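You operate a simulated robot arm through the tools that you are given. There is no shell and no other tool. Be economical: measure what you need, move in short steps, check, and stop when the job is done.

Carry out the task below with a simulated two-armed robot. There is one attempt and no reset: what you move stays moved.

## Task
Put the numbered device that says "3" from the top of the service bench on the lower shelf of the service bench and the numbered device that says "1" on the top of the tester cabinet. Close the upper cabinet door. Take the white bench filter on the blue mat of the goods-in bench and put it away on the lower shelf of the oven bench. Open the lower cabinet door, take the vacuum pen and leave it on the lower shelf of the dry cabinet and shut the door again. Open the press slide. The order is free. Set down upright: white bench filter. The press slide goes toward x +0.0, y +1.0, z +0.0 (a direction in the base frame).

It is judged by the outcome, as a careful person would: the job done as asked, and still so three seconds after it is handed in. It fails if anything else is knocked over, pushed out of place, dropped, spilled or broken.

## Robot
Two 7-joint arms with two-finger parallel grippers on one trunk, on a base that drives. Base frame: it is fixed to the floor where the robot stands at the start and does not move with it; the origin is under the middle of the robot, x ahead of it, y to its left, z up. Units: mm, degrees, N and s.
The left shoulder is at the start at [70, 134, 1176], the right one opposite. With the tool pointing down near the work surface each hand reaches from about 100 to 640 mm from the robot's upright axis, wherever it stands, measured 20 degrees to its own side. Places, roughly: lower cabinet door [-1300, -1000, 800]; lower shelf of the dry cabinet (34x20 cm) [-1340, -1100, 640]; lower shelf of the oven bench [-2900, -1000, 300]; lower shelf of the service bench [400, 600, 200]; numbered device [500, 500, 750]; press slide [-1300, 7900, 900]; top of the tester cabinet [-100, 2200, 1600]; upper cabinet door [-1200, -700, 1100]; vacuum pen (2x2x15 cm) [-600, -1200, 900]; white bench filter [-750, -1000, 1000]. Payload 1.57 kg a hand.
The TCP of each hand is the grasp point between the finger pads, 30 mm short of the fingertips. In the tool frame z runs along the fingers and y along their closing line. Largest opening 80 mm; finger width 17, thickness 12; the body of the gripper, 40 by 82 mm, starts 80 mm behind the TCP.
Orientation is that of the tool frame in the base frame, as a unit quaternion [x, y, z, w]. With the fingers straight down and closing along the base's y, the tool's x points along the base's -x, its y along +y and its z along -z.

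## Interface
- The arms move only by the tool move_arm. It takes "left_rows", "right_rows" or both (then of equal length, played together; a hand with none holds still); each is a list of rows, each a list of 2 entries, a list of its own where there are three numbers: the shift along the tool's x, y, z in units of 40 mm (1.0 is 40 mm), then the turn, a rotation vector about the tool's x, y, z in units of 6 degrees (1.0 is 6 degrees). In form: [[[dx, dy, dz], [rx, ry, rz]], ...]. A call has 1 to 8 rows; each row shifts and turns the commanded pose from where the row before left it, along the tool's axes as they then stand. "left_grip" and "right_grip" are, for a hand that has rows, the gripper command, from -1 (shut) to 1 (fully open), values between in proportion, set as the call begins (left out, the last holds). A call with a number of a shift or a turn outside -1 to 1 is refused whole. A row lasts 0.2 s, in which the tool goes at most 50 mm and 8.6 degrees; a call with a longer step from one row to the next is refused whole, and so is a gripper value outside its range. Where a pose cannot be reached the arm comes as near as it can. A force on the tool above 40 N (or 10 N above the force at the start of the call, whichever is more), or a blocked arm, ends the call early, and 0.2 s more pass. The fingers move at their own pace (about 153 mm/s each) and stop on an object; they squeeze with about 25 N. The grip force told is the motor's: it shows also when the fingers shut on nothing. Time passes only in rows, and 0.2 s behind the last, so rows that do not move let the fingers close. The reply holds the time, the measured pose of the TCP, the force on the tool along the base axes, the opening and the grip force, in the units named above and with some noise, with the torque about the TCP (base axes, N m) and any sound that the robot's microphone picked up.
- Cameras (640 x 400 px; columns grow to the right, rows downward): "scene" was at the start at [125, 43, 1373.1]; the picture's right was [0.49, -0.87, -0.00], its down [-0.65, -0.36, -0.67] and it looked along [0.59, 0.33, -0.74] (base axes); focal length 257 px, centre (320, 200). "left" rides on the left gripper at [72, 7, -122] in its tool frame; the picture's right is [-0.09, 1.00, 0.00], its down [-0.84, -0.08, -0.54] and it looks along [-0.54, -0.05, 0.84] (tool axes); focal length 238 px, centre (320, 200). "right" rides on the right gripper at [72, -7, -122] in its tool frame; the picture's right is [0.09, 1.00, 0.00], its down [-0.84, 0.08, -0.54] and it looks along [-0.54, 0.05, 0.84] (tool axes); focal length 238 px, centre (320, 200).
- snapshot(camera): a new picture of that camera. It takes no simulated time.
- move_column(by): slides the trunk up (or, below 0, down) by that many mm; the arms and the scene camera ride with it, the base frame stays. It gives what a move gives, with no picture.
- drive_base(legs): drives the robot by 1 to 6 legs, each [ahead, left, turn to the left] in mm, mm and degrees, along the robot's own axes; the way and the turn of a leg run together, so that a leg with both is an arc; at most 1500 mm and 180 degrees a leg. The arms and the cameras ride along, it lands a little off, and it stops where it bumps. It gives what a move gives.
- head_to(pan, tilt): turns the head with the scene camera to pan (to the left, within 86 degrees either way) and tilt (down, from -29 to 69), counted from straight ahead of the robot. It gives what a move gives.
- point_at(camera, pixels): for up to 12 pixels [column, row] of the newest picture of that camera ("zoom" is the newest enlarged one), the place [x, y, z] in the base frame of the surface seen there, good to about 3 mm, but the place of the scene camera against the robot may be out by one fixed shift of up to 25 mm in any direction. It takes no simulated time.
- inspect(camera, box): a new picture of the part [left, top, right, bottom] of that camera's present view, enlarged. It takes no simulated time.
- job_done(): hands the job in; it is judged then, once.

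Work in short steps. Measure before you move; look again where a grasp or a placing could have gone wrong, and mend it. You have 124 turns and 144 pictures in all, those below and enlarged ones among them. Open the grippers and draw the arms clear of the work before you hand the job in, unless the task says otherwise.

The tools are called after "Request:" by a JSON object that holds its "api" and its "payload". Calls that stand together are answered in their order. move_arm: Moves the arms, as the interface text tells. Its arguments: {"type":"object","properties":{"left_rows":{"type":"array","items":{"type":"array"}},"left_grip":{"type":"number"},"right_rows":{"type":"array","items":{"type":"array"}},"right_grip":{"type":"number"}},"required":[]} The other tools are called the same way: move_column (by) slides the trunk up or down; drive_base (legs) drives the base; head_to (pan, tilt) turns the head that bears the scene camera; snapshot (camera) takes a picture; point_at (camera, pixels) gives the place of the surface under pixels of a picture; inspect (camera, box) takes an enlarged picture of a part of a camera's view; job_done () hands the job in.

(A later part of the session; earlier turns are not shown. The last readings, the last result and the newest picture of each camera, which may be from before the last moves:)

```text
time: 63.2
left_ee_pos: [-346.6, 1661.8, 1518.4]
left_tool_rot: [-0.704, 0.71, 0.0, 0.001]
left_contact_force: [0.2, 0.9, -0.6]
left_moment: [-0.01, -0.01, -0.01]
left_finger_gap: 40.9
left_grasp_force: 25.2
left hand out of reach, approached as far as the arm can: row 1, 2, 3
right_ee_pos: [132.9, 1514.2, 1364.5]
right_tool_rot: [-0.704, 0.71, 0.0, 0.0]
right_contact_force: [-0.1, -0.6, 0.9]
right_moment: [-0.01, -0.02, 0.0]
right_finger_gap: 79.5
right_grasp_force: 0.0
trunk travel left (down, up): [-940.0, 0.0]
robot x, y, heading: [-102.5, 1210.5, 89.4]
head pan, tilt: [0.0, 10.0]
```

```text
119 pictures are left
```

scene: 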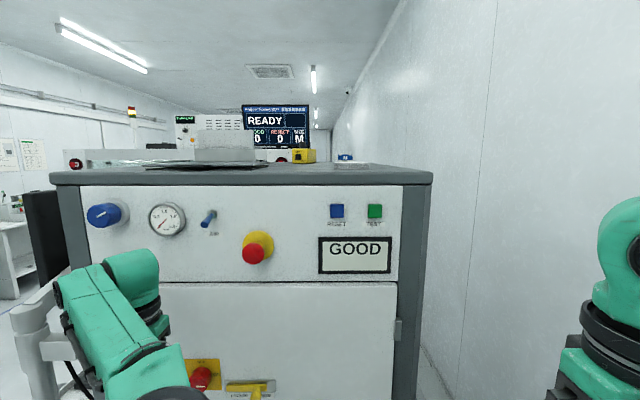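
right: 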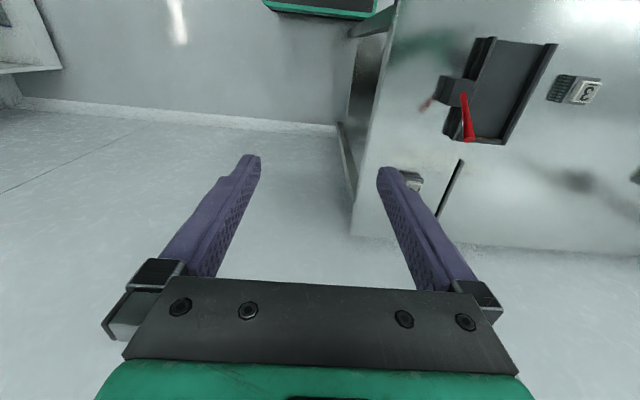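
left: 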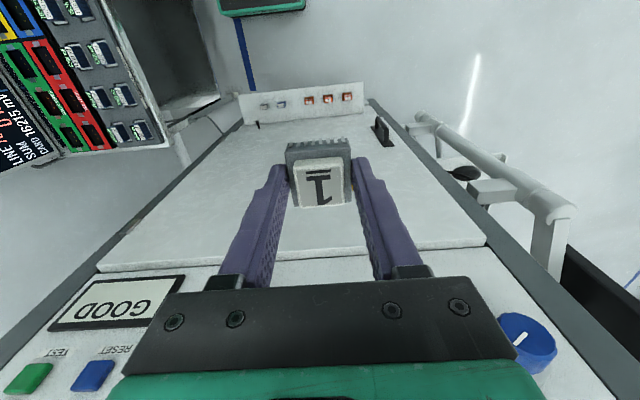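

Tool-down cannot reach above the cabinet top (stalls at z≈1518). I will regrasp the device with a forward-tilted tool: drive back to the service bench, set it near the front edge, and re-take it tilted.

Request:
{"api": "drive_base", "payload": {"legs": [[-800, 0, 0], [0, 0, -90]]}}

Request:
{"api": "move_column", "payload": {"by": -190}}

Request:
{"api": "snapshot", "payload": {"camera": "left"}}

```text
time: 71.3
left_ee_pos: [342.7, 657.9, 1518.0]
left_tool_rot: [0.005, 1.0, 0.0, 0.002]
left_contact_force: [0.0, 0.9, -1.8]
left_moment: [-0.02, -0.04, -0.02]
left_finger_gap: 41.3
left_grasp_force: 24.3
right_ee_pos: [192.9, 178.6, 1365.8]
right_tool_rot: [0.003, 1.0, -0.001, 0.001]
right_contact_force: [-0.8, -1.0, -0.2]
right_moment: [0.02, -0.02, -0.02]
right_finger_gap: 79.9
right_grasp_force: 0.1
trunk travel left (down, up): [-940.0, 0.0]
robot x, y, heading: [-109.5, 412.8, -0.5]
head pan, tilt: [0.0, 10.0]
```

```text
time: 73.4
left_ee_pos: [342.3, 656.8, 1328.1]
left_tool_rot: [0.005, 1.0, 0.0, 0.0]
left_contact_force: [-0.1, -0.5, -0.7]
left_moment: [-0.01, -0.02, 0.01]
left_finger_gap: 41.0
left_grasp_force: 25.0
right_ee_pos: [193.7, 178.8, 1174.6]
right_tool_rot: [0.004, 1.0, 0.0, 0.0]
right_contact_force: [-0.2, -0.8, -0.4]
right_moment: [-0.01, 0.03, -0.02]
right_finger_gap: 79.9
right_grasp_force: 0.0
trunk travel left (down, up): [-750.0, 190.0]
robot x, y, heading: [-107.6, 412.4, -0.4]
head pan, tilt: [0.0, 10.0]
```

```text
118 pictures are left
```

left: 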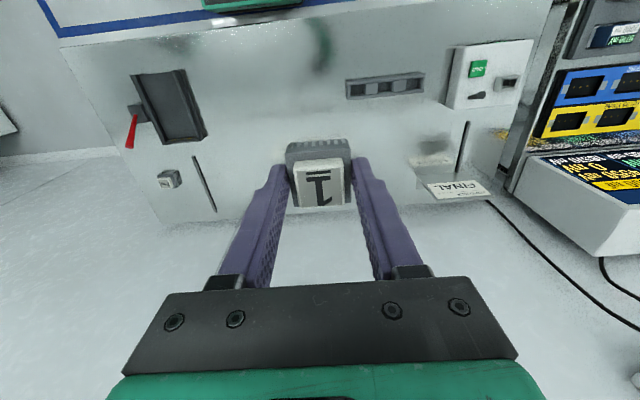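

Setting target (335,595), free of the rack at (385,85). I go down in two calls.

Request:
{"api": "move_arm", "payload": {"left_rows": [[[0, -0.2, 1], [0, 0, 0]], [[0, -0.2, 1], [0, 0, 0]], [[0, -0.2, 1], [0, 0, 0]], [[0, -0.2, 1], [0, 0, 0]], [[0, -0.2, 1], [0, 0, 0]], [[0, -0.2, 1], [0, 0, 0]], [[0, -0.2, 1], [0, 0, 0]], [[0, -0.2, 1], [0, 0, 0]]]}}

Request:
{"api": "snapshot", "payload": {"camera": "left"}}

```text
time: 75.2
left_ee_pos: [371.1, 640.7, 1016.8]
left_tool_rot: [-0.007, 1.0, -0.016, 0.004]
left_contact_force: [0.5, 0.0, -0.2]
left_moment: [0.02, 0.02, -0.01]
left_finger_gap: 41.1
left_grasp_force: 24.8
left hand out of reach, approached as far as the arm can: row 5, 6, 7, 8
right_ee_pos: [194.5, 179.2, 1175.2]
right_tool_rot: [0.004, 1.0, 0.0, 0.0]
right_contact_force: [-0.2, 0.1, -0.8]
right_moment: [0.0, 0.01, 0.03]
right_finger_gap: 80.0
right_grasp_force: 0.0
trunk travel left (down, up): [-750.0, 190.0]
robot x, y, heading: [-105.4, 414.4, -0.5]
head pan, tilt: [0.0, 10.0]
```

```text
117 pictures are left
```

left: 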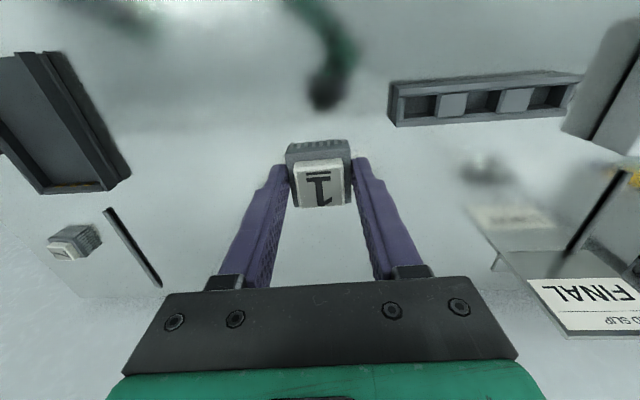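

The hand lagged by an awkward arm posture; I let it settle and check the pose.

Request:
{"api": "move_arm", "payload": {"left_rows": [[[0, 0, 0], [0, 0, 0]], [[0, 0, 0], [0, 0, 0]], [[0, 0, 0], [0, 0, 0]], [[0, 0, 0], [0, 0, 0]]]}}

```text
time: 76.2
left_ee_pos: [369.4, 642.2, 1014.1]
left_tool_rot: [-0.008, 1.0, -0.015, 0.0]
left_contact_force: [-0.6, 0.4, 0.8]
left_moment: [0.03, -0.02, -0.02]
left_finger_gap: 40.9
left_grasp_force: 25.3
right_ee_pos: [193.0, 178.3, 1174.9]
right_tool_rot: [0.003, 1.0, 0.0, 0.0]
right_contact_force: [-0.1, -0.6, 1.0]
right_moment: [0.02, 0.01, -0.01]
right_finger_gap: 79.8
right_grasp_force: 0.1
trunk travel left (down, up): [-750.0, 190.0]
robot x, y, heading: [-108.6, 413.9, -0.4]
head pan, tilt: [0.0, 10.0]
```

Request:
{"api": "move_arm", "payload": {"left_rows": [[[-0.2, 0.2, 0.7], [0, 0, 0]], [[-0.2, 0.2, 0.7], [0, 0, 0]], [[0, 0, 0], [0, 0, 0]]]}}

Request:
{"api": "head_to", "payload": {"pan": 30, "tilt": 45}}

Request:
{"api": "snapshot", "payload": {"camera": "scene"}}

```text
time: 77.0
left_ee_pos: [384.9, 654.2, 959.7]
left_tool_rot: [0.002, 1.0, 0.002, 0.001]
left_contact_force: [0.0, -0.3, 0.6]
left_moment: [0.0, 0.01, 0.0]
left_finger_gap: 41.0
left_grasp_force: 25.0
right_ee_pos: [191.5, 178.6, 1175.1]
right_tool_rot: [0.004, 1.0, 0.001, 0.001]
right_contact_force: [-0.7, -0.7, -0.5]
right_moment: [0.02, 0.01, 0.01]
right_finger_gap: 80.1
right_grasp_force: 0.1
trunk travel left (down, up): [-750.0, 190.0]
robot x, y, heading: [-107.1, 409.6, -0.5]
head pan, tilt: [0.0, 10.0]
```

```text
time: 78.0
left_ee_pos: [386.2, 652.6, 959.9]
left_tool_rot: [0.004, 1.0, -0.001, 0.001]
left_contact_force: [0.3, -0.4, -0.3]
left_moment: [-0.02, 0.01, -0.01]
left_finger_gap: 41.1
left_grasp_force: 24.5
right_ee_pos: [193.8, 178.0, 1175.1]
right_tool_rot: [0.004, 1.0, -0.001, 0.0]
right_contact_force: [-0.6, -0.7, -0.2]
right_moment: [0.04, 0.0, 0.0]
right_finger_gap: 80.2
right_grasp_force: 0.0
trunk travel left (down, up): [-750.0, 190.0]
robot x, y, heading: [-108.6, 408.0, -0.2]
head pan, tilt: [30.0, 45.0]
```

```text
116 pictures are left
```

scene: 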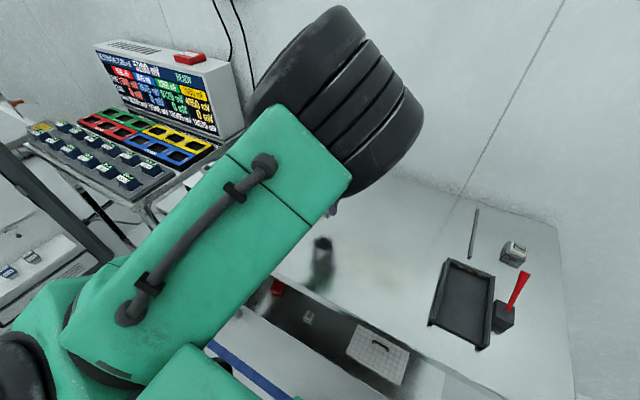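

The arm now follows well (elbow up). I drive back 45 mm so the device goes near the front edge, then lower 66 mm and release.

Request:
{"api": "drive_base", "payload": {"legs": [[-45, 0, 0]]}}

Request:
{"api": "move_arm", "payload": {"left_rows": [[[0, 0, 0.75], [0, 0, 0]], [[0, 0, 0.75], [0, 0, 0]], [[0, 0, 0.15], [0, 0, 0]], [[0, 0, 0], [0, 0, 0]]]}}

```text
time: 78.9
left_ee_pos: [346.5, 654.2, 956.9]
left_tool_rot: [0.003, 1.0, -0.001, -0.002]
left_contact_force: [0.4, 0.1, -0.5]
left_moment: [-0.01, 0.03, 0.02]
left_finger_gap: 41.2
left_grasp_force: 25.2
right_ee_pos: [155.1, 178.2, 1172.7]
right_tool_rot: [0.004, 1.0, 0.0, -0.002]
right_contact_force: [0.3, 0.0, 0.1]
right_moment: [-0.02, 0.05, 0.01]
right_finger_gap: 80.2
right_grasp_force: 0.0
trunk travel left (down, up): [-750.0, 190.0]
robot x, y, heading: [-154.3, 411.4, -0.4]
head pan, tilt: [30.0, 45.0]
```

```text
time: 79.9
left_ee_pos: [342.9, 654.0, 893.0]
left_tool_rot: [0.004, 1.0, 0.0, 0.001]
left_contact_force: [-1.9, -0.5, 3.8]
left_moment: [0.04, -0.06, -0.01]
left_finger_gap: 41.0
left_grasp_force: 24.9
right_ee_pos: [149.6, 178.3, 1174.4]
right_tool_rot: [0.005, 1.0, 0.0, 0.0]
right_contact_force: [0.5, -0.5, 0.0]
right_moment: [0.0, 0.04, 0.0]
right_finger_gap: 79.9
right_grasp_force: 0.0
trunk travel left (down, up): [-750.0, 190.0]
robot x, y, heading: [-151.1, 412.3, -0.2]
head pan, tilt: [30.0, 45.0]
```

Contact felt. I release, rise 100 mm, then pitch the tool 48° forward (ry negative).

Request:
{"api": "move_arm", "payload": {"left_rows": [[[0, 0, 0], [0, 0, 0]], [[0, 0, 0], [0, 0, 0]], [[0, 0, 0], [0, 0, 0]], [[0, 0, -0.9], [0, 0, 0]], [[0, 0, -0.9], [0, 0, 0]], [[0, 0, -0.9], [0, 0, 0]], [[0, 0, 0], [0, 0, 0]]], "left_grip": 1}}

Request:
{"api": "move_arm", "payload": {"left_rows": [[[0, 0, 0], [0, -1, 0]], [[0, 0, 0], [0, -1, 0]], [[0, 0, 0], [0, -1, 0]], [[0, 0, 0], [0, -1, 0]], [[0, 0, 0], [0, -1, 0]], [[0, 0, 0], [0, -1, 0]], [[0, 0, 0], [0, -1, 0]], [[0, 0, 0], [0, -1, 0]]]}}

Request:
{"api": "snapshot", "payload": {"camera": "left"}}

```text
time: 81.5
left_ee_pos: [340.1, 656.4, 996.6]
left_tool_rot: [-0.002, 1.0, -0.004, -0.003]
left_contact_force: [0.7, -0.2, 0.7]
left_moment: [0.0, -0.01, 0.03]
left_finger_gap: 79.8
left_grasp_force: 0.0
right_ee_pos: [148.8, 178.3, 1174.5]
right_tool_rot: [0.004, 1.0, 0.0, 0.001]
right_contact_force: [0.2, -0.1, 0.0]
right_moment: [0.01, 0.01, 0.04]
right_finger_gap: 79.8
right_grasp_force: 0.1
trunk travel left (down, up): [-750.0, 190.0]
robot x, y, heading: [-156.7, 412.5, -0.5]
head pan, tilt: [30.0, 45.0]
```

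```text
time: 83.3
left_ee_pos: [371.6, 739.8, 1015.5]
left_tool_rot: [-0.006, 0.913, -0.005, 0.408]
left_contact_force: [0.3, -0.6, 0.0]
left_moment: [0.0, -0.02, 0.0]
left_finger_gap: 79.7
left_grasp_force: 0.0
left hand out of reach, approached as far as the arm can: row 2, 3, 4, 5, 6, 7, 8
right_ee_pos: [150.0, 178.7, 1175.0]
right_tool_rot: [0.005, 1.0, 0.0, 0.0]
right_contact_force: [-0.5, -0.3, 0.6]
right_moment: [0.01, -0.02, 0.0]
right_finger_gap: 79.8
right_grasp_force: 0.1
trunk travel left (down, up): [-750.0, 190.0]
robot x, y, heading: [-156.2, 410.2, -0.5]
head pan, tilt: [30.0, 45.0]
```

```text
115 pictures are left
```

left: 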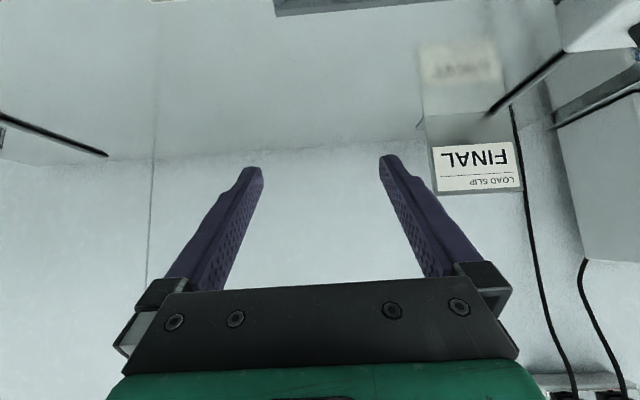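

The tilted posture is too folded here. I drive back 150 mm for more reach and then line up behind the device.

Request:
{"api": "drive_base", "payload": {"legs": [[-150, 0, 0]]}}

Request:
{"api": "move_arm", "payload": {"left_rows": [[[0.12, -0.54, 0.42], [0, 0, 0]], [[0.12, -0.54, 0.42], [0, 0, 0]], [[0.12, -0.54, 0.42], [0, 0, 0]], [[0.12, -0.54, 0.42], [0, 0, 0]], [[0, 0, 0], [0, 0, 0]]]}}

Request:
{"api": "snapshot", "payload": {"camera": "left"}}

```text
time: 84.7
left_ee_pos: [220.7, 741.9, 1013.0]
left_tool_rot: [-0.005, 0.914, -0.005, 0.405]
left_contact_force: [0.5, 0.4, -0.6]
left_moment: [0.0, 0.0, -0.02]
left_finger_gap: 79.8
left_grasp_force: 0.1
right_ee_pos: [2.8, 180.8, 1174.1]
right_tool_rot: [0.003, 1.0, 0.0, 0.0]
right_contact_force: [0.2, 0.7, -0.3]
right_moment: [0.01, 0.02, 0.0]
right_finger_gap: 80.0
right_grasp_force: 0.1
trunk travel left (down, up): [-750.0, 190.0]
robot x, y, heading: [-304.5, 413.0, -0.5]
head pan, tilt: [30.0, 45.0]
```

```text
time: 85.8
left_ee_pos: [279.4, 720.2, 958.1]
left_tool_rot: [-0.004, 0.914, -0.007, 0.406]
left_contact_force: [-0.1, 0.3, 0.8]
left_moment: [-0.01, 0.03, 0.0]
left_finger_gap: 79.9
left_grasp_force: 0.0
left hand out of reach, approached as far as the arm can: row 1, 2, 3, 4
right_ee_pos: [-1.4, 180.6, 1174.0]
right_tool_rot: [0.003, 1.0, 0.0, 0.0]
right_contact_force: [-0.3, 0.5, 0.2]
right_moment: [0.01, -0.04, 0.02]
right_finger_gap: 79.6
right_grasp_force: 0.0
trunk travel left (down, up): [-750.0, 190.0]
robot x, y, heading: [-305.1, 412.1, -0.4]
head pan, tilt: [30.0, 45.0]
```

```text
114 pictures are left
```

left: 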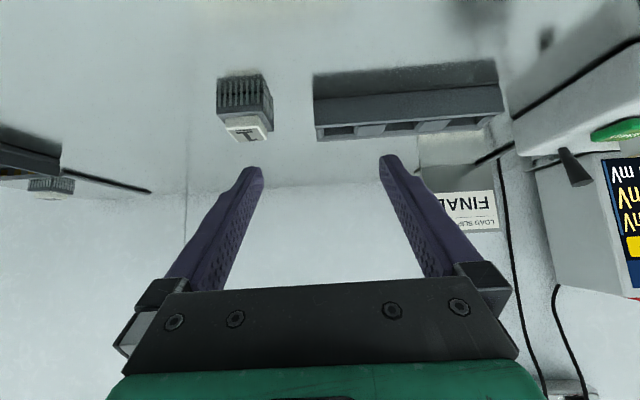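

The arm config limits inward motion, so I shift the base right 66 mm instead, and measure the device.

Request:
{"api": "drive_base", "payload": {"legs": [[0, -66, 0]]}}

Request:
{"api": "snapshot", "payload": {"camera": "left"}}

```text
time: 86.8
left_ee_pos: [279.2, 658.5, 957.9]
left_tool_rot: [-0.007, 0.914, -0.007, 0.407]
left_contact_force: [1.2, -0.9, -0.4]
left_moment: [-0.02, 0.01, -0.02]
left_finger_gap: 79.8
left_grasp_force: 0.1
right_ee_pos: [-0.9, 118.5, 1175.8]
right_tool_rot: [0.002, 1.0, -0.003, 0.0]
right_contact_force: [0.2, 0.1, -0.5]
right_moment: [-0.02, 0.04, 0.01]
right_finger_gap: 79.9
right_grasp_force: 0.0
trunk travel left (down, up): [-750.0, 190.0]
robot x, y, heading: [-304.4, 347.6, -0.0]
head pan, tilt: [30.0, 45.0]
```

```text
113 pictures are left
```

left: 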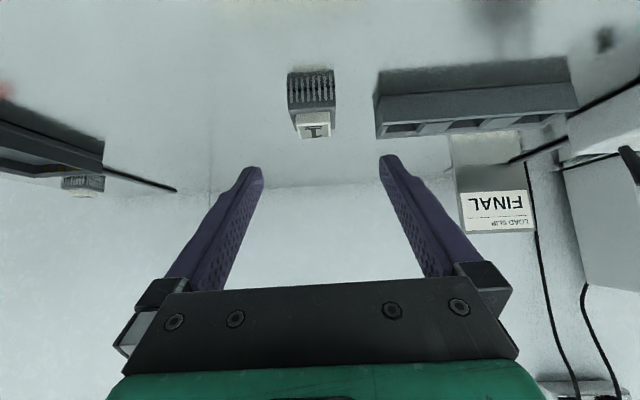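

Request:
{"api": "point_at", "payload": {"camera": "left", "pixels": [[288, 75], [330, 72], [295, 112], [335, 108], [315, 130], [310, 95], [375, 100], [385, 132]]}}

```text
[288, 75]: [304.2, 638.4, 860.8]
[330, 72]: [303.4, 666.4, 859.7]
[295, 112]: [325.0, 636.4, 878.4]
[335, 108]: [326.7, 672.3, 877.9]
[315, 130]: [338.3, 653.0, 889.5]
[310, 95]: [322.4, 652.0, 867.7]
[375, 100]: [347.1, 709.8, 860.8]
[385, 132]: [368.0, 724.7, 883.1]
```

Device centre ≈(342,654); the rack starts at y≈710, so I open only to ~56 mm and advance to (332,654,888).

Request:
{"api": "move_arm", "payload": {"left_rows": [[[0.1, -0.1, 0], [0, 0, 0]], [[0, 0, 0], [0, 0, 0]]], "left_grip": 0.4}}

Request:
{"api": "move_arm", "payload": {"left_rows": [[[0.1, 0, 0.5], [0, 0, 0]], [[0.1, 0, 0.5], [0, 0, 0]], [[0.1, 0, 0.5], [0, 0, 0]], [[0, 0, 0], [0, 0, 0]]]}}

Request:
{"api": "snapshot", "payload": {"camera": "left"}}

```text
time: 87.5
left_ee_pos: [278.1, 656.3, 954.5]
left_tool_rot: [-0.005, 0.914, -0.008, 0.405]
left_contact_force: [-1.2, 0.8, 0.8]
left_moment: [0.03, 0.01, 0.02]
left_finger_gap: 55.8
left_grasp_force: 0.1
left hand out of reach, approached as far as the arm can: row 1
right_ee_pos: [-1.2, 116.9, 1174.3]
right_tool_rot: [0.002, 1.0, 0.0, 0.0]
right_contact_force: [0.1, 0.3, -0.2]
right_moment: [-0.02, -0.01, 0.01]
right_finger_gap: 79.8
right_grasp_force: 0.1
trunk travel left (down, up): [-750.0, 190.0]
robot x, y, heading: [-304.6, 350.5, -0.6]
head pan, tilt: [30.0, 45.0]
```

```text
time: 88.5
left_ee_pos: [314.8, 656.5, 905.9]
left_tool_rot: [-0.006, 0.914, -0.006, 0.406]
left_contact_force: [-0.1, -0.5, 0.5]
left_moment: [-0.02, 0.0, 0.02]
left_finger_gap: 56.0
left_grasp_force: 0.0
right_ee_pos: [-2.5, 114.1, 1175.6]
right_tool_rot: [0.003, 1.0, 0.0, 0.0]
right_contact_force: [-0.4, -0.4, -0.1]
right_moment: [-0.02, 0.01, -0.01]
right_finger_gap: 79.7
right_grasp_force: 0.0
trunk travel left (down, up): [-750.0, 190.0]
robot x, y, heading: [-302.8, 349.6, -0.1]
head pan, tilt: [30.0, 45.0]
```

```text
112 pictures are left
```

left: 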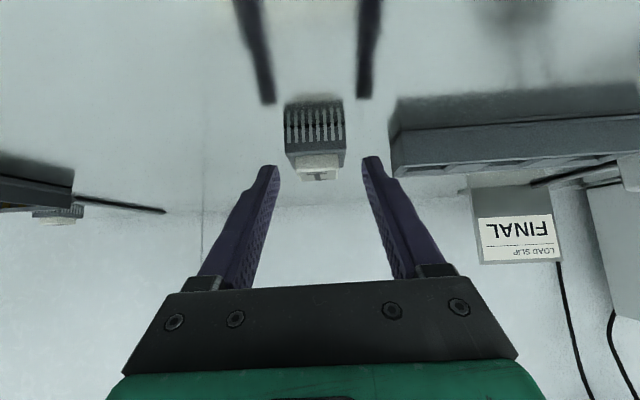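

Well centred. 25 mm more along the fingers, close, then lift straight up a bit.

Request:
{"api": "move_arm", "payload": {"left_rows": [[[0, -0.03, 0.32], [0, 0, 0]], [[0, 0, 0.32], [0, 0, 0]], [[0, 0, 0], [0, 0, 0]]]}}

Request:
{"api": "move_arm", "payload": {"left_rows": [[[0, 0, 0], [0, 0, 0]], [[0, 0, 0], [0, 0, 0]], [[0, 0, 0], [0, 0, 0]]], "left_grip": -1}}

Request:
{"api": "move_column", "payload": {"by": 150}}

Request:
{"api": "snapshot", "payload": {"camera": "left"}}

```text
time: 89.2
left_ee_pos: [333.1, 653.6, 888.1]
left_tool_rot: [-0.007, 0.914, -0.006, 0.406]
left_contact_force: [0.1, 0.1, -0.2]
left_moment: [0.03, -0.01, 0.02]
left_finger_gap: 55.8
left_grasp_force: 0.1
right_ee_pos: [-2.2, 115.0, 1173.8]
right_tool_rot: [0.002, 1.0, 0.0, 0.001]
right_contact_force: [0.4, 0.4, -0.4]
right_moment: [0.0, 0.01, -0.01]
right_finger_gap: 80.0
right_grasp_force: 0.1
trunk travel left (down, up): [-750.0, 190.0]
robot x, y, heading: [-307.1, 353.4, -0.6]
head pan, tilt: [30.0, 45.0]
```

```text
time: 90.0
left_ee_pos: [332.5, 652.7, 889.0]
left_tool_rot: [-0.006, 0.914, -0.006, 0.406]
left_contact_force: [-0.3, 0.3, 0.3]
left_moment: [0.04, 0.02, 0.02]
left_finger_gap: 41.0
left_grasp_force: 25.2
right_ee_pos: [-0.8, 115.2, 1173.9]
right_tool_rot: [0.003, 1.0, 0.0, 0.0]
right_contact_force: [-0.4, -0.3, 0.2]
right_moment: [-0.02, -0.01, 0.0]
right_finger_gap: 80.2
right_grasp_force: 0.0
trunk travel left (down, up): [-750.0, 190.0]
robot x, y, heading: [-303.7, 351.9, -0.4]
head pan, tilt: [30.0, 45.0]
```

```text
time: 91.8
left_ee_pos: [332.9, 651.8, 1038.0]
left_tool_rot: [-0.005, 0.914, -0.006, 0.406]
left_contact_force: [0.1, 0.1, 0.0]
left_moment: [0.0, 0.0, 0.01]
left_finger_gap: 41.1
left_grasp_force: 24.7
right_ee_pos: [-1.9, 114.8, 1325.3]
right_tool_rot: [0.003, 1.0, -0.001, -0.001]
right_contact_force: [0.7, 0.3, 0.1]
right_moment: [0.01, 0.01, 0.0]
right_finger_gap: 80.2
right_grasp_force: 0.1
trunk travel left (down, up): [-900.0, 40.0]
robot x, y, heading: [-305.0, 346.4, -0.3]
head pan, tilt: [30.0, 45.0]
```

```text
111 pictures are left
```

left: 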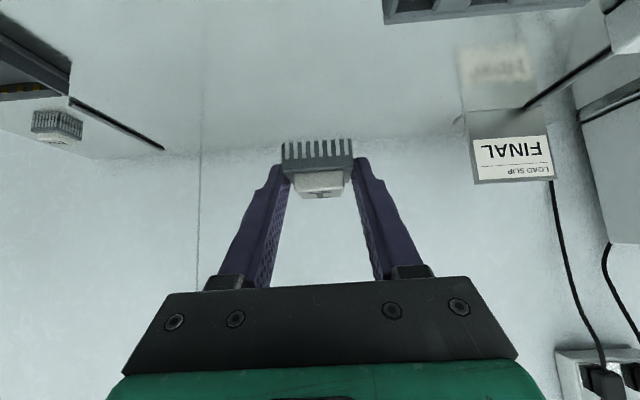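

Held upright with a tilted tool (device bottom ≈29 mm below TCP). I drive toward the tester with a 60° heading and raise the trunk.

Request:
{"api": "drive_base", "payload": {"legs": [[-200, 0, 0], [0, 0, 60.5], [800, 0, 0]]}}

Request:
{"api": "move_column", "payload": {"by": 40}}

Request:
{"api": "move_arm", "payload": {"left_rows": [[[-0.8, 0, -0.6], [0, 0, 0]], [[-0.8, 0, -0.6], [0, 0, 0]], [[-0.8, 0, -0.6], [0, 0, 0]], [[-0.8, 0, -0.6], [0, 0, 0]], [[-0.8, 0, -0.6], [0, 0, 0]], [[-0.8, 0, -0.6], [0, 0, 0]], [[-0.8, 0, -0.6], [0, 0, 0]], [[-0.8, 0, -0.6], [0, 0, 0]]]}}

```text
time: 99.9
left_ee_pos: [-54.7, 1747.0, 1038.5]
left_tool_rot: [-0.463, 0.788, 0.198, 0.355]
left_contact_force: [-0.5, -0.2, 0.5]
left_moment: [-0.01, 0.0, 0.03]
left_finger_gap: 41.2
left_grasp_force: 25.3
right_ee_pos: [247.3, 1189.2, 1324.3]
right_tool_rot: [-0.5, 0.866, 0.001, 0.001]
right_contact_force: [0.6, -0.2, 0.5]
right_moment: [0.04, 0.01, -0.01]
right_finger_gap: 80.2
right_grasp_force: 0.1
trunk travel left (down, up): [-900.0, 40.0]
robot x, y, heading: [-105.4, 1042.9, 60.0]
head pan, tilt: [30.0, 45.0]
```

```text
time: 100.8
left_ee_pos: [-52.7, 1748.5, 1077.3]
left_tool_rot: [-0.465, 0.788, 0.198, 0.353]
left_contact_force: [-0.4, -0.1, -0.4]
left_moment: [-0.02, -0.01, -0.01]
left_finger_gap: 41.3
left_grasp_force: 24.8
right_ee_pos: [248.6, 1191.0, 1363.1]
right_tool_rot: [-0.499, 0.866, 0.001, 0.0]
right_contact_force: [-0.5, 0.8, 0.3]
right_moment: [0.0, -0.03, -0.01]
right_finger_gap: 80.0
right_grasp_force: 0.0
trunk travel left (down, up): [-940.0, 0.0]
robot x, y, heading: [-105.1, 1043.5, 60.2]
head pan, tilt: [30.0, 45.0]
```

```text
time: 102.6
left_ee_pos: [-44.0, 1775.9, 1397.7]
left_tool_rot: [-0.464, 0.787, 0.199, 0.355]
left_contact_force: [0.3, -0.4, -0.5]
left_moment: [-0.05, -0.01, 0.0]
left_finger_gap: 41.0
left_grasp_force: 24.8
right_ee_pos: [247.8, 1190.0, 1363.4]
right_tool_rot: [-0.5, 0.866, -0.001, 0.0]
right_contact_force: [-0.3, 0.3, -0.6]
right_moment: [-0.01, 0.0, 0.01]
right_finger_gap: 80.2
right_grasp_force: 0.1
trunk travel left (down, up): [-940.0, 0.0]
robot x, y, heading: [-107.8, 1039.5, 60.0]
head pan, tilt: [30.0, 45.0]
```

Request:
{"api": "move_arm", "payload": {"left_rows": [[[-0.55, 0, -0.9], [0, 0, 0]], [[-0.55, 0, -0.9], [0, 0, 0]], [[-0.55, 0, -0.9], [0, 0, 0]], [[-0.55, 0, -0.9], [0, 0, 0]], [[-0.55, 0, -0.9], [0, 0, 0]], [[-0.55, 0, -0.9], [0, 0, 0]], [[-0.3, 0, -0.6], [0, 0, 0]], [[0, 0, 0], [0, 0, 0]]]}}

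Request:
{"api": "snapshot", "payload": {"camera": "left"}}

```text
time: 104.4
left_ee_pos: [-87.4, 1689.0, 1634.9]
left_tool_rot: [-0.465, 0.787, 0.199, 0.352]
left_contact_force: [-0.3, -0.2, -0.5]
left_moment: [-0.02, 0.04, 0.01]
left_finger_gap: 41.1
left_grasp_force: 25.3
left hand out of reach, approached as far as the arm can: row 6, 7
right_ee_pos: [249.8, 1189.7, 1363.8]
right_tool_rot: [-0.499, 0.866, 0.0, -0.001]
right_contact_force: [-0.5, 0.4, -0.2]
right_moment: [0.01, 0.0, 0.0]
right_finger_gap: 80.1
right_grasp_force: 0.1
trunk travel left (down, up): [-940.0, 0.0]
robot x, y, heading: [-102.1, 1039.3, 59.9]
head pan, tilt: [30.0, 45.0]
```

```text
110 pictures are left
```

left: 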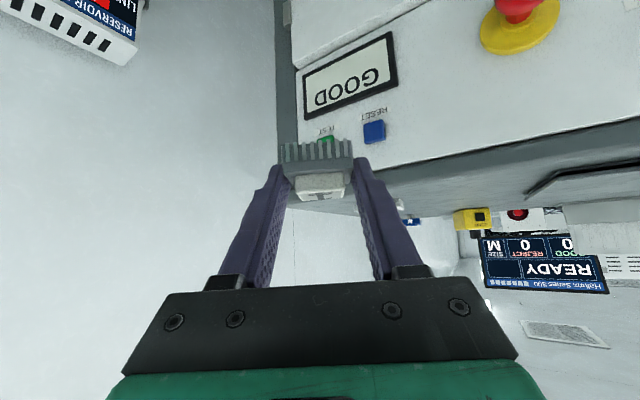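

Request:
{"api": "point_at", "payload": {"camera": "left", "pixels": [[420, 160], [430, 195], [400, 205], [500, 175], [480, 215], [412, 220], [560, 190], [445, 150]]}}

```text
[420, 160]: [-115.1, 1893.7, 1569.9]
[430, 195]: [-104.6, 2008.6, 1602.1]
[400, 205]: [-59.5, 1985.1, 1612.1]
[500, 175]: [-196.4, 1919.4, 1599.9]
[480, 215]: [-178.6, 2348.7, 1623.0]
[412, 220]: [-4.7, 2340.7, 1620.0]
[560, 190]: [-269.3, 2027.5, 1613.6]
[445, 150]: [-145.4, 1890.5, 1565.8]
```

Top is z≈1601, so I need ~20 mm more clearance. I pull the hand back 50 mm and up 30 mm.

Request:
{"api": "move_arm", "payload": {"left_rows": [[[0.42, 0, -0.46], [0, 0, 0]], [[0.42, 0, -0.46], [0, 0, 0]], [[-0.3, 0, -0.27], [0, 0, 0]], [[-0.3, 0, -0.27], [0, 0, 0]], [[0, 0, 0], [0, 0, 0]]]}}

```text
time: 105.6
left_ee_pos: [-113.9, 1649.9, 1670.2]
left_tool_rot: [-0.464, 0.788, 0.197, 0.353]
left_contact_force: [-0.2, -1.0, 0.1]
left_moment: [-0.02, 0.01, 0.02]
left_finger_gap: 41.1
left_grasp_force: 25.2
left hand out of reach, approached as far as the arm can: row 1, 2, 3, 4
right_ee_pos: [246.9, 1190.7, 1364.3]
right_tool_rot: [-0.5, 0.866, -0.001, 0.0]
right_contact_force: [-0.3, -0.6, 0.0]
right_moment: [0.0, -0.06, 0.0]
right_finger_gap: 79.9
right_grasp_force: 0.0
trunk travel left (down, up): [-940.0, 0.0]
robot x, y, heading: [-106.2, 1038.8, 59.9]
head pan, tilt: [30.0, 45.0]
```

Now 1670: bottom at ~1641, 40 mm clear of the top. I drive to bring the device over (−70,1965).

Request:
{"api": "drive_base", "payload": {"legs": [[295, 119, 0]]}}

Request:
{"api": "snapshot", "payload": {"camera": "left"}}

Request:
{"api": "head_to", "payload": {"pan": 20, "tilt": 5}}

Request:
{"api": "snapshot", "payload": {"camera": "scene"}}

```text
time: 107.7
left_ee_pos: [-61.7, 1943.7, 1668.3]
left_tool_rot: [-0.443, 0.8, 0.187, 0.358]
left_contact_force: [-1.3, -0.3, -1.7]
left_moment: [0.06, -0.13, -0.07]
left_finger_gap: 41.3
left_grasp_force: 25.2
right_ee_pos: [275.1, 1464.9, 1365.0]
right_tool_rot: [-0.477, 0.879, -0.002, -0.001]
right_contact_force: [0.8, 2.1, 0.9]
right_moment: [-0.19, -0.01, 0.01]
right_finger_gap: 80.2
right_grasp_force: 0.1
trunk travel left (down, up): [-940.0, 0.0]
robot x, y, heading: [-84.3, 1335.5, 56.8]
head pan, tilt: [30.0, 45.0]
```

```text
109 pictures are left
```

left: 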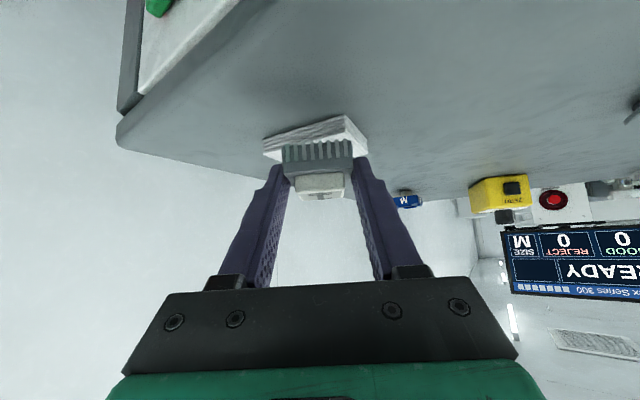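

```text
time: 108.8
left_ee_pos: [-58.8, 1938.6, 1669.8]
left_tool_rot: [-0.442, 0.8, 0.189, 0.359]
left_contact_force: [0.8, -0.5, 0.2]
left_moment: [0.01, 0.01, 0.03]
left_finger_gap: 41.0
left_grasp_force: 24.6
right_ee_pos: [276.2, 1462.6, 1364.5]
right_tool_rot: [-0.477, 0.879, 0.0, 0.0]
right_contact_force: [1.0, 0.5, 0.9]
right_moment: [0.02, 0.02, -0.04]
right_finger_gap: 79.9
right_grasp_force: 0.0
trunk travel left (down, up): [-940.0, 0.0]
robot x, y, heading: [-84.5, 1335.7, 57.1]
head pan, tilt: [20.0, 5.0]
```

```text
108 pictures are left
```

scene: 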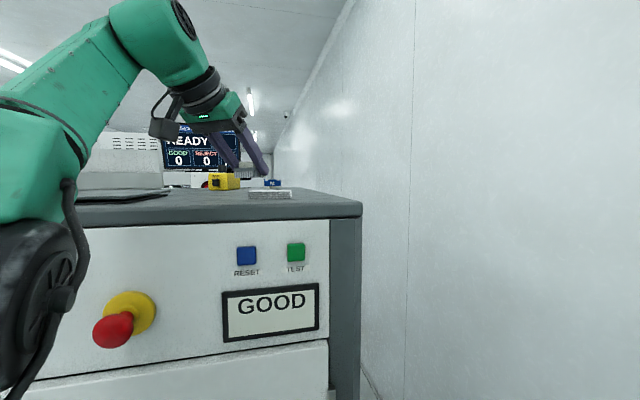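

The base seems to have touched something slightly; stop here. A white pad lies at (315,135) – I measure it relative to the device.

Request:
{"api": "point_at", "payload": {"camera": "left", "pixels": [[265, 150], [300, 135], [348, 122], [365, 148], [275, 156], [250, 150], [300, 90], [400, 150], [362, 130], [230, 130], [320, 120], [200, 110]]}}

Request:
{"api": "point_at", "payload": {"camera": "scene", "pixels": [[250, 198], [290, 198], [270, 195], [230, 205], [200, 215]]}}

```text
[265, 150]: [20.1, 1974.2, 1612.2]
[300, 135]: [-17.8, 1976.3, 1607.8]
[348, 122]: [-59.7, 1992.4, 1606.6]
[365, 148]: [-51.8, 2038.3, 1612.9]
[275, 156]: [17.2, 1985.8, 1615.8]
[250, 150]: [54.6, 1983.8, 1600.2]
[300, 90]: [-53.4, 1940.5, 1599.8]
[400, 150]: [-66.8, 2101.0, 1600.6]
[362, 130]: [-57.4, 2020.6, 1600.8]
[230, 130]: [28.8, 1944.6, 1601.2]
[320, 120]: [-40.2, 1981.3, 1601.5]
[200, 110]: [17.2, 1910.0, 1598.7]
```

```text
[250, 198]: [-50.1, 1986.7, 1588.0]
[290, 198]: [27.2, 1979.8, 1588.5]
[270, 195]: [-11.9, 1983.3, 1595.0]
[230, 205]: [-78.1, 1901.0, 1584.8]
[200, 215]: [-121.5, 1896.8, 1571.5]
```

The pad front edge is near y 1975–1990 with its corner at x≈−60. I shift the hand 75 mm left to be clear of both pad and binder.

Request:
{"api": "move_arm", "payload": {"left_rows": [[[0, 0.63, 0], [0, 0, 0]], [[0, 0.63, 0], [0, 0, 0]], [[0, 0.63, 0], [0, 0, 0]], [[0, 0, 0], [0, 0, 0]]]}}

Request:
{"api": "snapshot", "payload": {"camera": "left"}}

```text
time: 109.8
left_ee_pos: [-117.7, 1967.9, 1658.1]
left_tool_rot: [-0.442, 0.8, 0.188, 0.359]
left_contact_force: [-0.9, 0.0, -1.5]
left_moment: [0.01, 0.02, 0.02]
left_finger_gap: 41.1
left_grasp_force: 25.1
left hand out of reach, approached as far as the arm can: row 2, 3
right_ee_pos: [276.0, 1463.6, 1364.6]
right_tool_rot: [-0.477, 0.879, 0.0, 0.0]
right_contact_force: [0.3, 0.2, 0.5]
right_moment: [0.0, -0.01, -0.02]
right_finger_gap: 80.2
right_grasp_force: 0.1
trunk travel left (down, up): [-940.0, 0.0]
robot x, y, heading: [-83.2, 1334.4, 56.8]
head pan, tilt: [20.0, 5.0]
```

```text
107 pictures are left
```

left: 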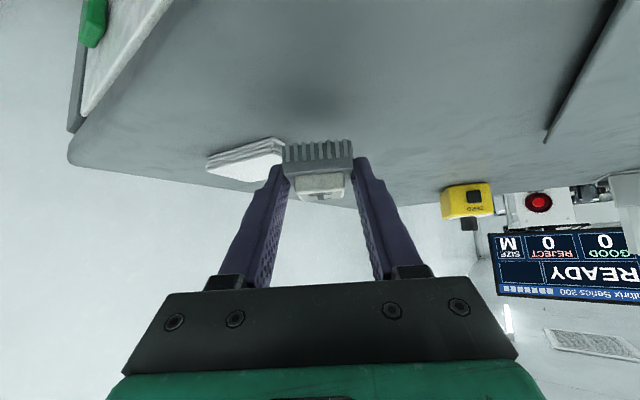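

Clear of both. I lower the trunk 24 mm, then 5 mm with the arm to contact.

Request:
{"api": "move_column", "payload": {"by": -24}}

Request:
{"api": "move_column", "payload": {"by": -4}}

```text
time: 110.5
left_ee_pos: [-116.9, 1967.3, 1634.2]
left_tool_rot: [-0.443, 0.8, 0.189, 0.359]
left_contact_force: [1.1, -0.2, -0.5]
left_moment: [0.01, 0.03, 0.0]
left_finger_gap: 41.2
left_grasp_force: 25.4
right_ee_pos: [276.7, 1462.4, 1340.9]
right_tool_rot: [-0.476, 0.879, -0.001, 0.0]
right_contact_force: [-0.7, -1.1, -0.7]
right_moment: [-0.01, 0.0, 0.01]
right_finger_gap: 80.2
right_grasp_force: 0.3
trunk travel left (down, up): [-916.0, 24.0]
robot x, y, heading: [-84.2, 1333.5, 57.2]
head pan, tilt: [20.0, 5.0]
```

```text
time: 111.0
left_ee_pos: [-116.7, 1966.7, 1631.1]
left_tool_rot: [-0.442, 0.801, 0.188, 0.358]
left_contact_force: [-0.1, 0.0, -0.6]
left_moment: [-0.03, -0.03, 0.0]
left_finger_gap: 41.1
left_grasp_force: 25.3
right_ee_pos: [277.1, 1463.7, 1337.0]
right_tool_rot: [-0.477, 0.879, 0.0, 0.0]
right_contact_force: [-0.2, 0.5, 0.5]
right_moment: [-0.04, 0.0, 0.01]
right_finger_gap: 80.0
right_grasp_force: 0.1
trunk travel left (down, up): [-912.0, 28.0]
robot x, y, heading: [-86.0, 1329.9, 56.8]
head pan, tilt: [20.0, 5.0]
```

Request:
{"api": "move_column", "payload": {"by": -2}}

Request:
{"api": "inspect", "payload": {"camera": "scene", "box": [130, 90, 330, 220]}}

```text
time: 111.5
left_ee_pos: [-115.8, 1966.8, 1629.4]
left_tool_rot: [-0.442, 0.8, 0.189, 0.359]
left_contact_force: [-0.5, 0.4, -0.4]
left_moment: [0.0, 0.02, 0.0]
left_finger_gap: 40.9
left_grasp_force: 25.2
right_ee_pos: [277.9, 1463.2, 1333.8]
right_tool_rot: [-0.477, 0.879, 0.0, 0.0]
right_contact_force: [0.1, 0.9, 0.9]
right_moment: [0.02, -0.03, 0.0]
right_finger_gap: 79.8
right_grasp_force: 0.1
trunk travel left (down, up): [-910.0, 30.0]
robot x, y, heading: [-84.9, 1334.5, 56.8]
head pan, tilt: [20.0, 5.0]
```

```text
3.08 times, centred on (230, 155) of scene
```

zoom: 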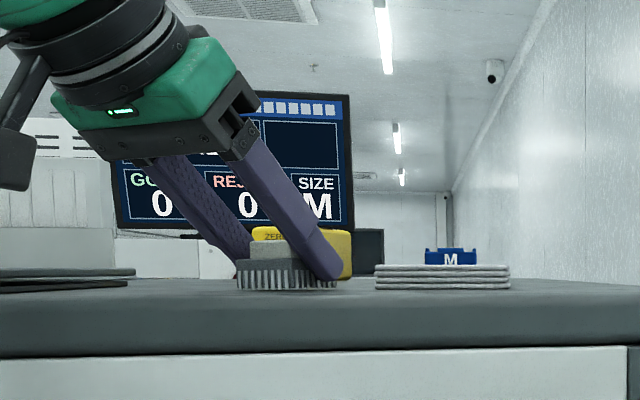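

Nearly resting. One more 2 mm down, then open to ~54 mm and draw back along the tool axis.

Request:
{"api": "move_column", "payload": {"by": -2}}

Request:
{"api": "move_arm", "payload": {"left_rows": [[[0, 0, 0], [0, 0, 0]], [[0, 0, 0], [0, 0, 0]], [[0, 0, 0], [0, 0, 0]]], "left_grip": 0.35}}

Request:
{"api": "snapshot", "payload": {"camera": "left"}}

```text
time: 112.0
left_ee_pos: [-117.2, 1965.2, 1628.4]
left_tool_rot: [-0.442, 0.8, 0.189, 0.359]
left_contact_force: [0.0, 1.8, 7.1]
left_moment: [0.16, 0.13, -0.05]
left_finger_gap: 41.1
left_grasp_force: 25.2
right_ee_pos: [276.8, 1461.8, 1332.8]
right_tool_rot: [-0.477, 0.879, 0.0, 0.0]
right_contact_force: [0.1, 0.2, -0.5]
right_moment: [-0.01, 0.0, -0.01]
right_finger_gap: 80.0
right_grasp_force: 0.0
trunk travel left (down, up): [-908.0, 32.0]
robot x, y, heading: [-81.9, 1333.0, 56.8]
head pan, tilt: [20.0, 5.0]
```

```text
time: 112.8
left_ee_pos: [-117.0, 1966.9, 1627.3]
left_tool_rot: [-0.443, 0.8, 0.189, 0.359]
left_contact_force: [-0.3, -0.6, 0.0]
left_moment: [-0.02, 0.0, 0.03]
left_finger_gap: 54.0
left_grasp_force: 0.1
right_ee_pos: [277.3, 1463.6, 1332.3]
right_tool_rot: [-0.477, 0.879, 0.0, 0.0]
right_contact_force: [0.4, 0.2, -0.1]
right_moment: [-0.02, 0.02, -0.01]
right_finger_gap: 80.1
right_grasp_force: 0.1
trunk travel left (down, up): [-908.0, 32.0]
robot x, y, heading: [-86.6, 1332.7, 56.7]
head pan, tilt: [20.0, 5.0]
```

```text
105 pictures are left
```

left: 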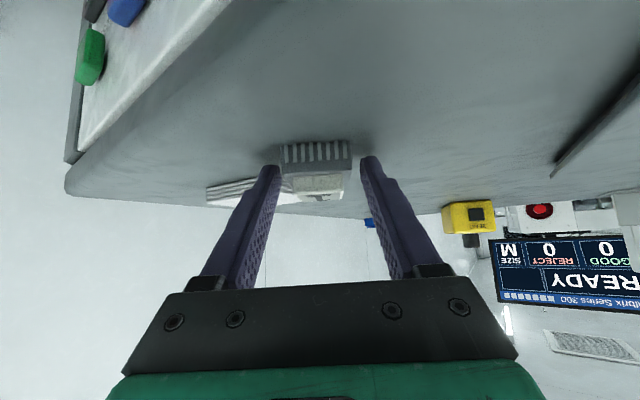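

Released. I raise the trunk 30 mm (fingers clear vertically) and drive back 400 mm, then look.

Request:
{"api": "move_column", "payload": {"by": 30}}

Request:
{"api": "drive_base", "payload": {"legs": [[-400, 0, 0]]}}

Request:
{"api": "inspect", "payload": {"camera": "scene", "box": [100, 80, 420, 280]}}

```text
time: 113.6
left_ee_pos: [-117.8, 1967.6, 1657.4]
left_tool_rot: [-0.443, 0.8, 0.189, 0.359]
left_contact_force: [0.5, 0.1, -0.2]
left_moment: [0.01, 0.03, 0.0]
left_finger_gap: 53.9
left_grasp_force: 0.1
right_ee_pos: [275.4, 1462.4, 1362.6]
right_tool_rot: [-0.477, 0.879, 0.0, 0.001]
right_contact_force: [-0.7, -0.2, -0.4]
right_moment: [0.0, 0.02, -0.01]
right_finger_gap: 80.3
right_grasp_force: 0.1
trunk travel left (down, up): [-938.0, 2.0]
robot x, y, heading: [-87.2, 1332.2, 57.0]
head pan, tilt: [20.0, 5.0]
```

```text
time: 116.1
left_ee_pos: [-338.7, 1630.8, 1654.7]
left_tool_rot: [-0.445, 0.799, 0.189, 0.357]
left_contact_force: [0.2, 0.5, 0.3]
left_moment: [-0.03, 0.0, 0.0]
left_finger_gap: 54.0
left_grasp_force: 0.0
right_ee_pos: [57.1, 1125.7, 1363.0]
right_tool_rot: [-0.478, 0.878, -0.001, -0.002]
right_contact_force: [0.4, -0.3, -0.4]
right_moment: [-0.01, 0.03, -0.01]
right_finger_gap: 79.7
right_grasp_force: 0.1
trunk travel left (down, up): [-938.0, 2.0]
robot x, y, heading: [-304.3, 995.3, 57.2]
head pan, tilt: [20.0, 5.0]
```

```text
2.00 times, centred on (260, 180) of scene
```

zoom: 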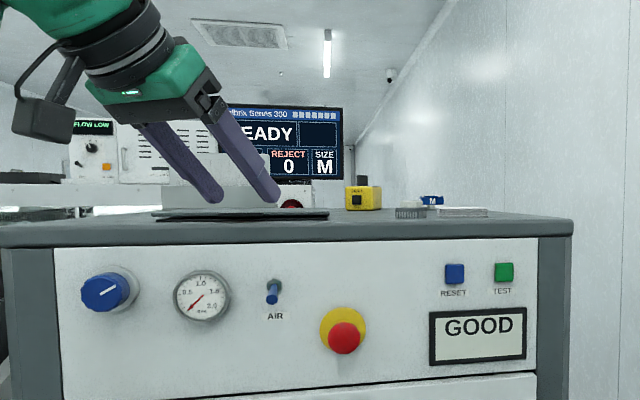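

Device 1 stands on the tester top. Next, the press slide far at y≈7900. I bring the left arm back to a compact tool-down pose, turn to face +y, and look along the room.

Request:
{"api": "move_arm", "payload": {"left_rows": [[[0.8, 0, 0.6], [0, 0, 0]], [[0.8, 0, 0.6], [0, 0, 0]], [[0.8, 0, 0.6], [0, 0, 0]], [[0.8, 0, 0.6], [0, 0, 0]], [[0.8, 0, 0.6], [0, 0, 0]], [[0.8, 0, 0.6], [0, 0, 0]], [[0.8, 0, 0.6], [0, 0, 0]], [[0.8, 0, 0.6], [0, 0, 0]]]}}

Request:
{"api": "move_arm", "payload": {"left_rows": [[[0.4, 0, 0], [0, 1, 0]], [[0.4, 0, 0], [0, 1, 0]], [[0.4, 0, 0], [0, 1, 0]], [[0.4, 0, 0], [0, 1, 0]], [[0.4, 0, 0], [0, 1, 0]], [[0.4, 0, 0], [0, 1, 0]], [[0.4, 0, 0], [0, 1, 0]], [[0.4, 0, 0], [0, 1, 0]]], "left_grip": 1}}

Request:
{"api": "drive_base", "payload": {"legs": [[0, 0, 33], [0, 1100, 0]]}}

Request:
{"api": "head_to", "payload": {"pan": 0, "tilt": 10}}

Request:
{"api": "snapshot", "payload": {"camera": "scene"}}

```text
time: 117.9
left_ee_pos: [-352.6, 1599.8, 1337.5]
left_tool_rot: [-0.446, 0.797, 0.187, 0.362]
left_contact_force: [-0.6, -0.4, -0.5]
left_moment: [0.01, -0.01, -0.03]
left_finger_gap: 54.1
left_grasp_force: 0.0
right_ee_pos: [55.0, 1123.1, 1362.3]
right_tool_rot: [-0.478, 0.878, 0.0, 0.0]
right_contact_force: [0.1, -1.0, 1.0]
right_moment: [0.02, 0.0, -0.03]
right_finger_gap: 79.7
right_grasp_force: 0.1
trunk travel left (down, up): [-938.0, 2.0]
robot x, y, heading: [-306.3, 991.0, 57.1]
head pan, tilt: [20.0, 5.0]
```

```text
time: 119.7
left_ee_pos: [-413.6, 1505.1, 1281.4]
left_tool_rot: [-0.487, 0.873, -0.016, 0.011]
left_contact_force: [0.6, 0.7, -0.5]
left_moment: [0.01, 0.01, -0.03]
left_finger_gap: 79.9
left_grasp_force: 0.0
right_ee_pos: [56.4, 1124.0, 1363.2]
right_tool_rot: [-0.477, 0.879, 0.0, 0.0]
right_contact_force: [-0.7, 0.2, 0.3]
right_moment: [-0.01, 0.03, -0.01]
right_finger_gap: 80.1
right_grasp_force: 0.2
trunk travel left (down, up): [-938.0, 2.0]
robot x, y, heading: [-303.8, 991.6, 57.1]
head pan, tilt: [20.0, 5.0]
```

```text
time: 127.0
left_ee_pos: [-1784.1, 1366.8, 1278.9]
left_tool_rot: [0.714, -0.699, 0.013, -0.011]
left_contact_force: [-0.4, 0.5, -0.5]
left_moment: [0.0, 0.01, -0.03]
left_finger_gap: 80.2
left_grasp_force: 0.1
right_ee_pos: [-1183.3, 1299.6, 1362.8]
right_tool_rot: [-0.706, 0.708, 0.0, 0.0]
right_contact_force: [0.4, -0.2, 0.2]
right_moment: [0.02, 0.01, 0.01]
right_finger_gap: 80.2
right_grasp_force: 0.1
trunk travel left (down, up): [-938.0, 2.0]
robot x, y, heading: [-1418.0, 996.4, 89.7]
head pan, tilt: [20.0, 5.0]
```

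```text
time: 127.8
left_ee_pos: [-1787.7, 1366.3, 1277.9]
left_tool_rot: [0.715, -0.699, 0.015, -0.012]
left_contact_force: [-0.3, -0.3, -0.7]
left_moment: [0.02, 0.0, -0.02]
left_finger_gap: 79.9
left_grasp_force: 0.0
right_ee_pos: [-1184.9, 1299.7, 1362.7]
right_tool_rot: [-0.706, 0.708, 0.0, 0.0]
right_contact_force: [1.2, 1.0, -0.3]
right_moment: [0.0, -0.01, 0.01]
right_finger_gap: 80.0
right_grasp_force: 0.2
trunk travel left (down, up): [-938.0, 2.0]
robot x, y, heading: [-1419.0, 998.7, 89.9]
head pan, tilt: [0.0, 10.0]
```

```text
103 pictures are left
```

scene: 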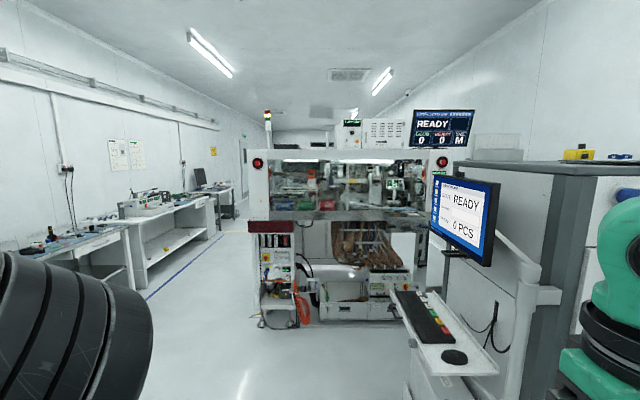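

I measure the aisle left of the machine and floor points to plan the route.

Request:
{"api": "point_at", "payload": {"camera": "scene", "pixels": [[258, 325], [250, 170], [148, 298], [222, 235], [235, 215], [212, 235], [243, 190], [245, 160], [130, 310], [205, 185], [300, 322], [185, 250]]}}

Request:
{"api": "inspect", "payload": {"camera": "scene", "box": [160, 110, 320, 260]}}

```text
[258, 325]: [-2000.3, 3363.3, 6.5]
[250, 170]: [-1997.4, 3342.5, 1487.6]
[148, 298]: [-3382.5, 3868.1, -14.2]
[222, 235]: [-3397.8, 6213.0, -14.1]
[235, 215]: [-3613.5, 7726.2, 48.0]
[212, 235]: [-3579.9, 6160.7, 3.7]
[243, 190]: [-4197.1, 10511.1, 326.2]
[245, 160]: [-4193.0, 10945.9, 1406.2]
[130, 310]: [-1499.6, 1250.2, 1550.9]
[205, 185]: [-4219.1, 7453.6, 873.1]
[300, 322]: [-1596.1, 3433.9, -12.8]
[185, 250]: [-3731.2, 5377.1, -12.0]
```

```text
2.67 times, centred on (240, 185) of scene
```

zoom: 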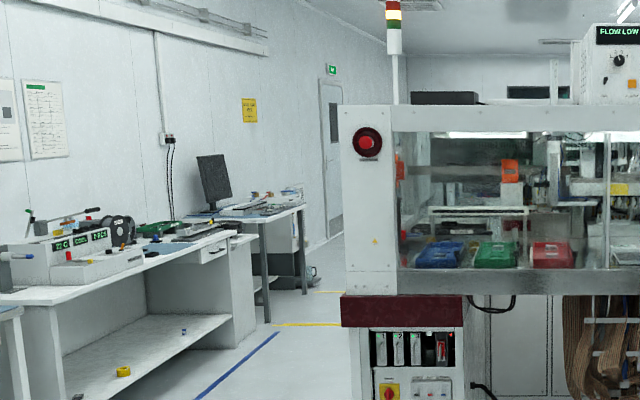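

The aisle runs between x −3400 and −2000. I drive along x≈−2700 to y≈6000 and look to the right.

Request:
{"api": "drive_base", "payload": {"legs": [[0, 1280, 0], [1500, 0, 0], [1500, 0, 0], [1500, 0, 0]]}}

Request:
{"api": "head_to", "payload": {"pan": -35, "tilt": 10}}

Request:
{"api": "snapshot", "payload": {"camera": "scene"}}

```text
time: 155.5
left_ee_pos: [-2979.8, 5897.4, 1279.2]
left_tool_rot: [-0.704, 0.71, -0.015, 0.012]
left_contact_force: [1.1, -0.1, 0.1]
left_moment: [-0.03, 0.02, 0.01]
left_finger_gap: 80.2
left_grasp_force: 0.0
right_ee_pos: [-2379.4, 5811.6, 1362.9]
right_tool_rot: [-0.695, 0.719, 0.001, 0.001]
right_contact_force: [-0.4, -1.1, 0.1]
right_moment: [0.02, -0.02, 0.02]
right_finger_gap: 80.3
right_grasp_force: 0.0
trunk travel left (down, up): [-938.0, 2.0]
robot x, y, heading: [-2623.9, 5516.0, 88.0]
head pan, tilt: [0.0, 10.0]
```

```text
time: 156.5
left_ee_pos: [-2980.3, 5899.3, 1278.0]
left_tool_rot: [-0.705, 0.709, -0.015, 0.013]
left_contact_force: [-0.2, 0.0, -0.4]
left_moment: [0.02, 0.03, 0.03]
left_finger_gap: 80.0
left_grasp_force: 0.1
right_ee_pos: [-2381.6, 5813.9, 1362.8]
right_tool_rot: [-0.694, 0.72, 0.0, -0.001]
right_contact_force: [-0.1, 0.0, -1.0]
right_moment: [-0.01, -0.01, 0.01]
right_finger_gap: 79.9
right_grasp_force: 0.0
trunk travel left (down, up): [-938.0, 2.0]
robot x, y, heading: [-2622.1, 5515.2, 87.9]
head pan, tilt: [-35.0, 10.0]
```

```text
101 pictures are left
```

scene: 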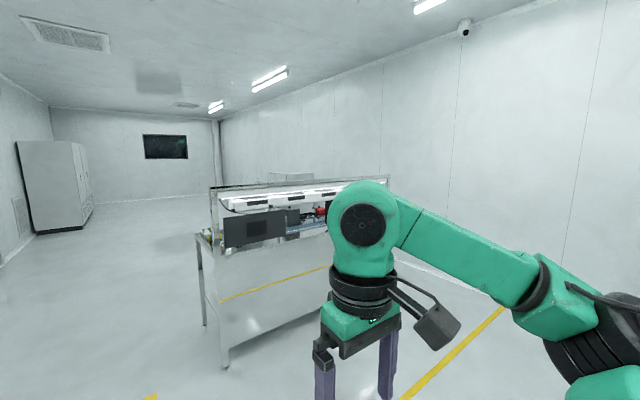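

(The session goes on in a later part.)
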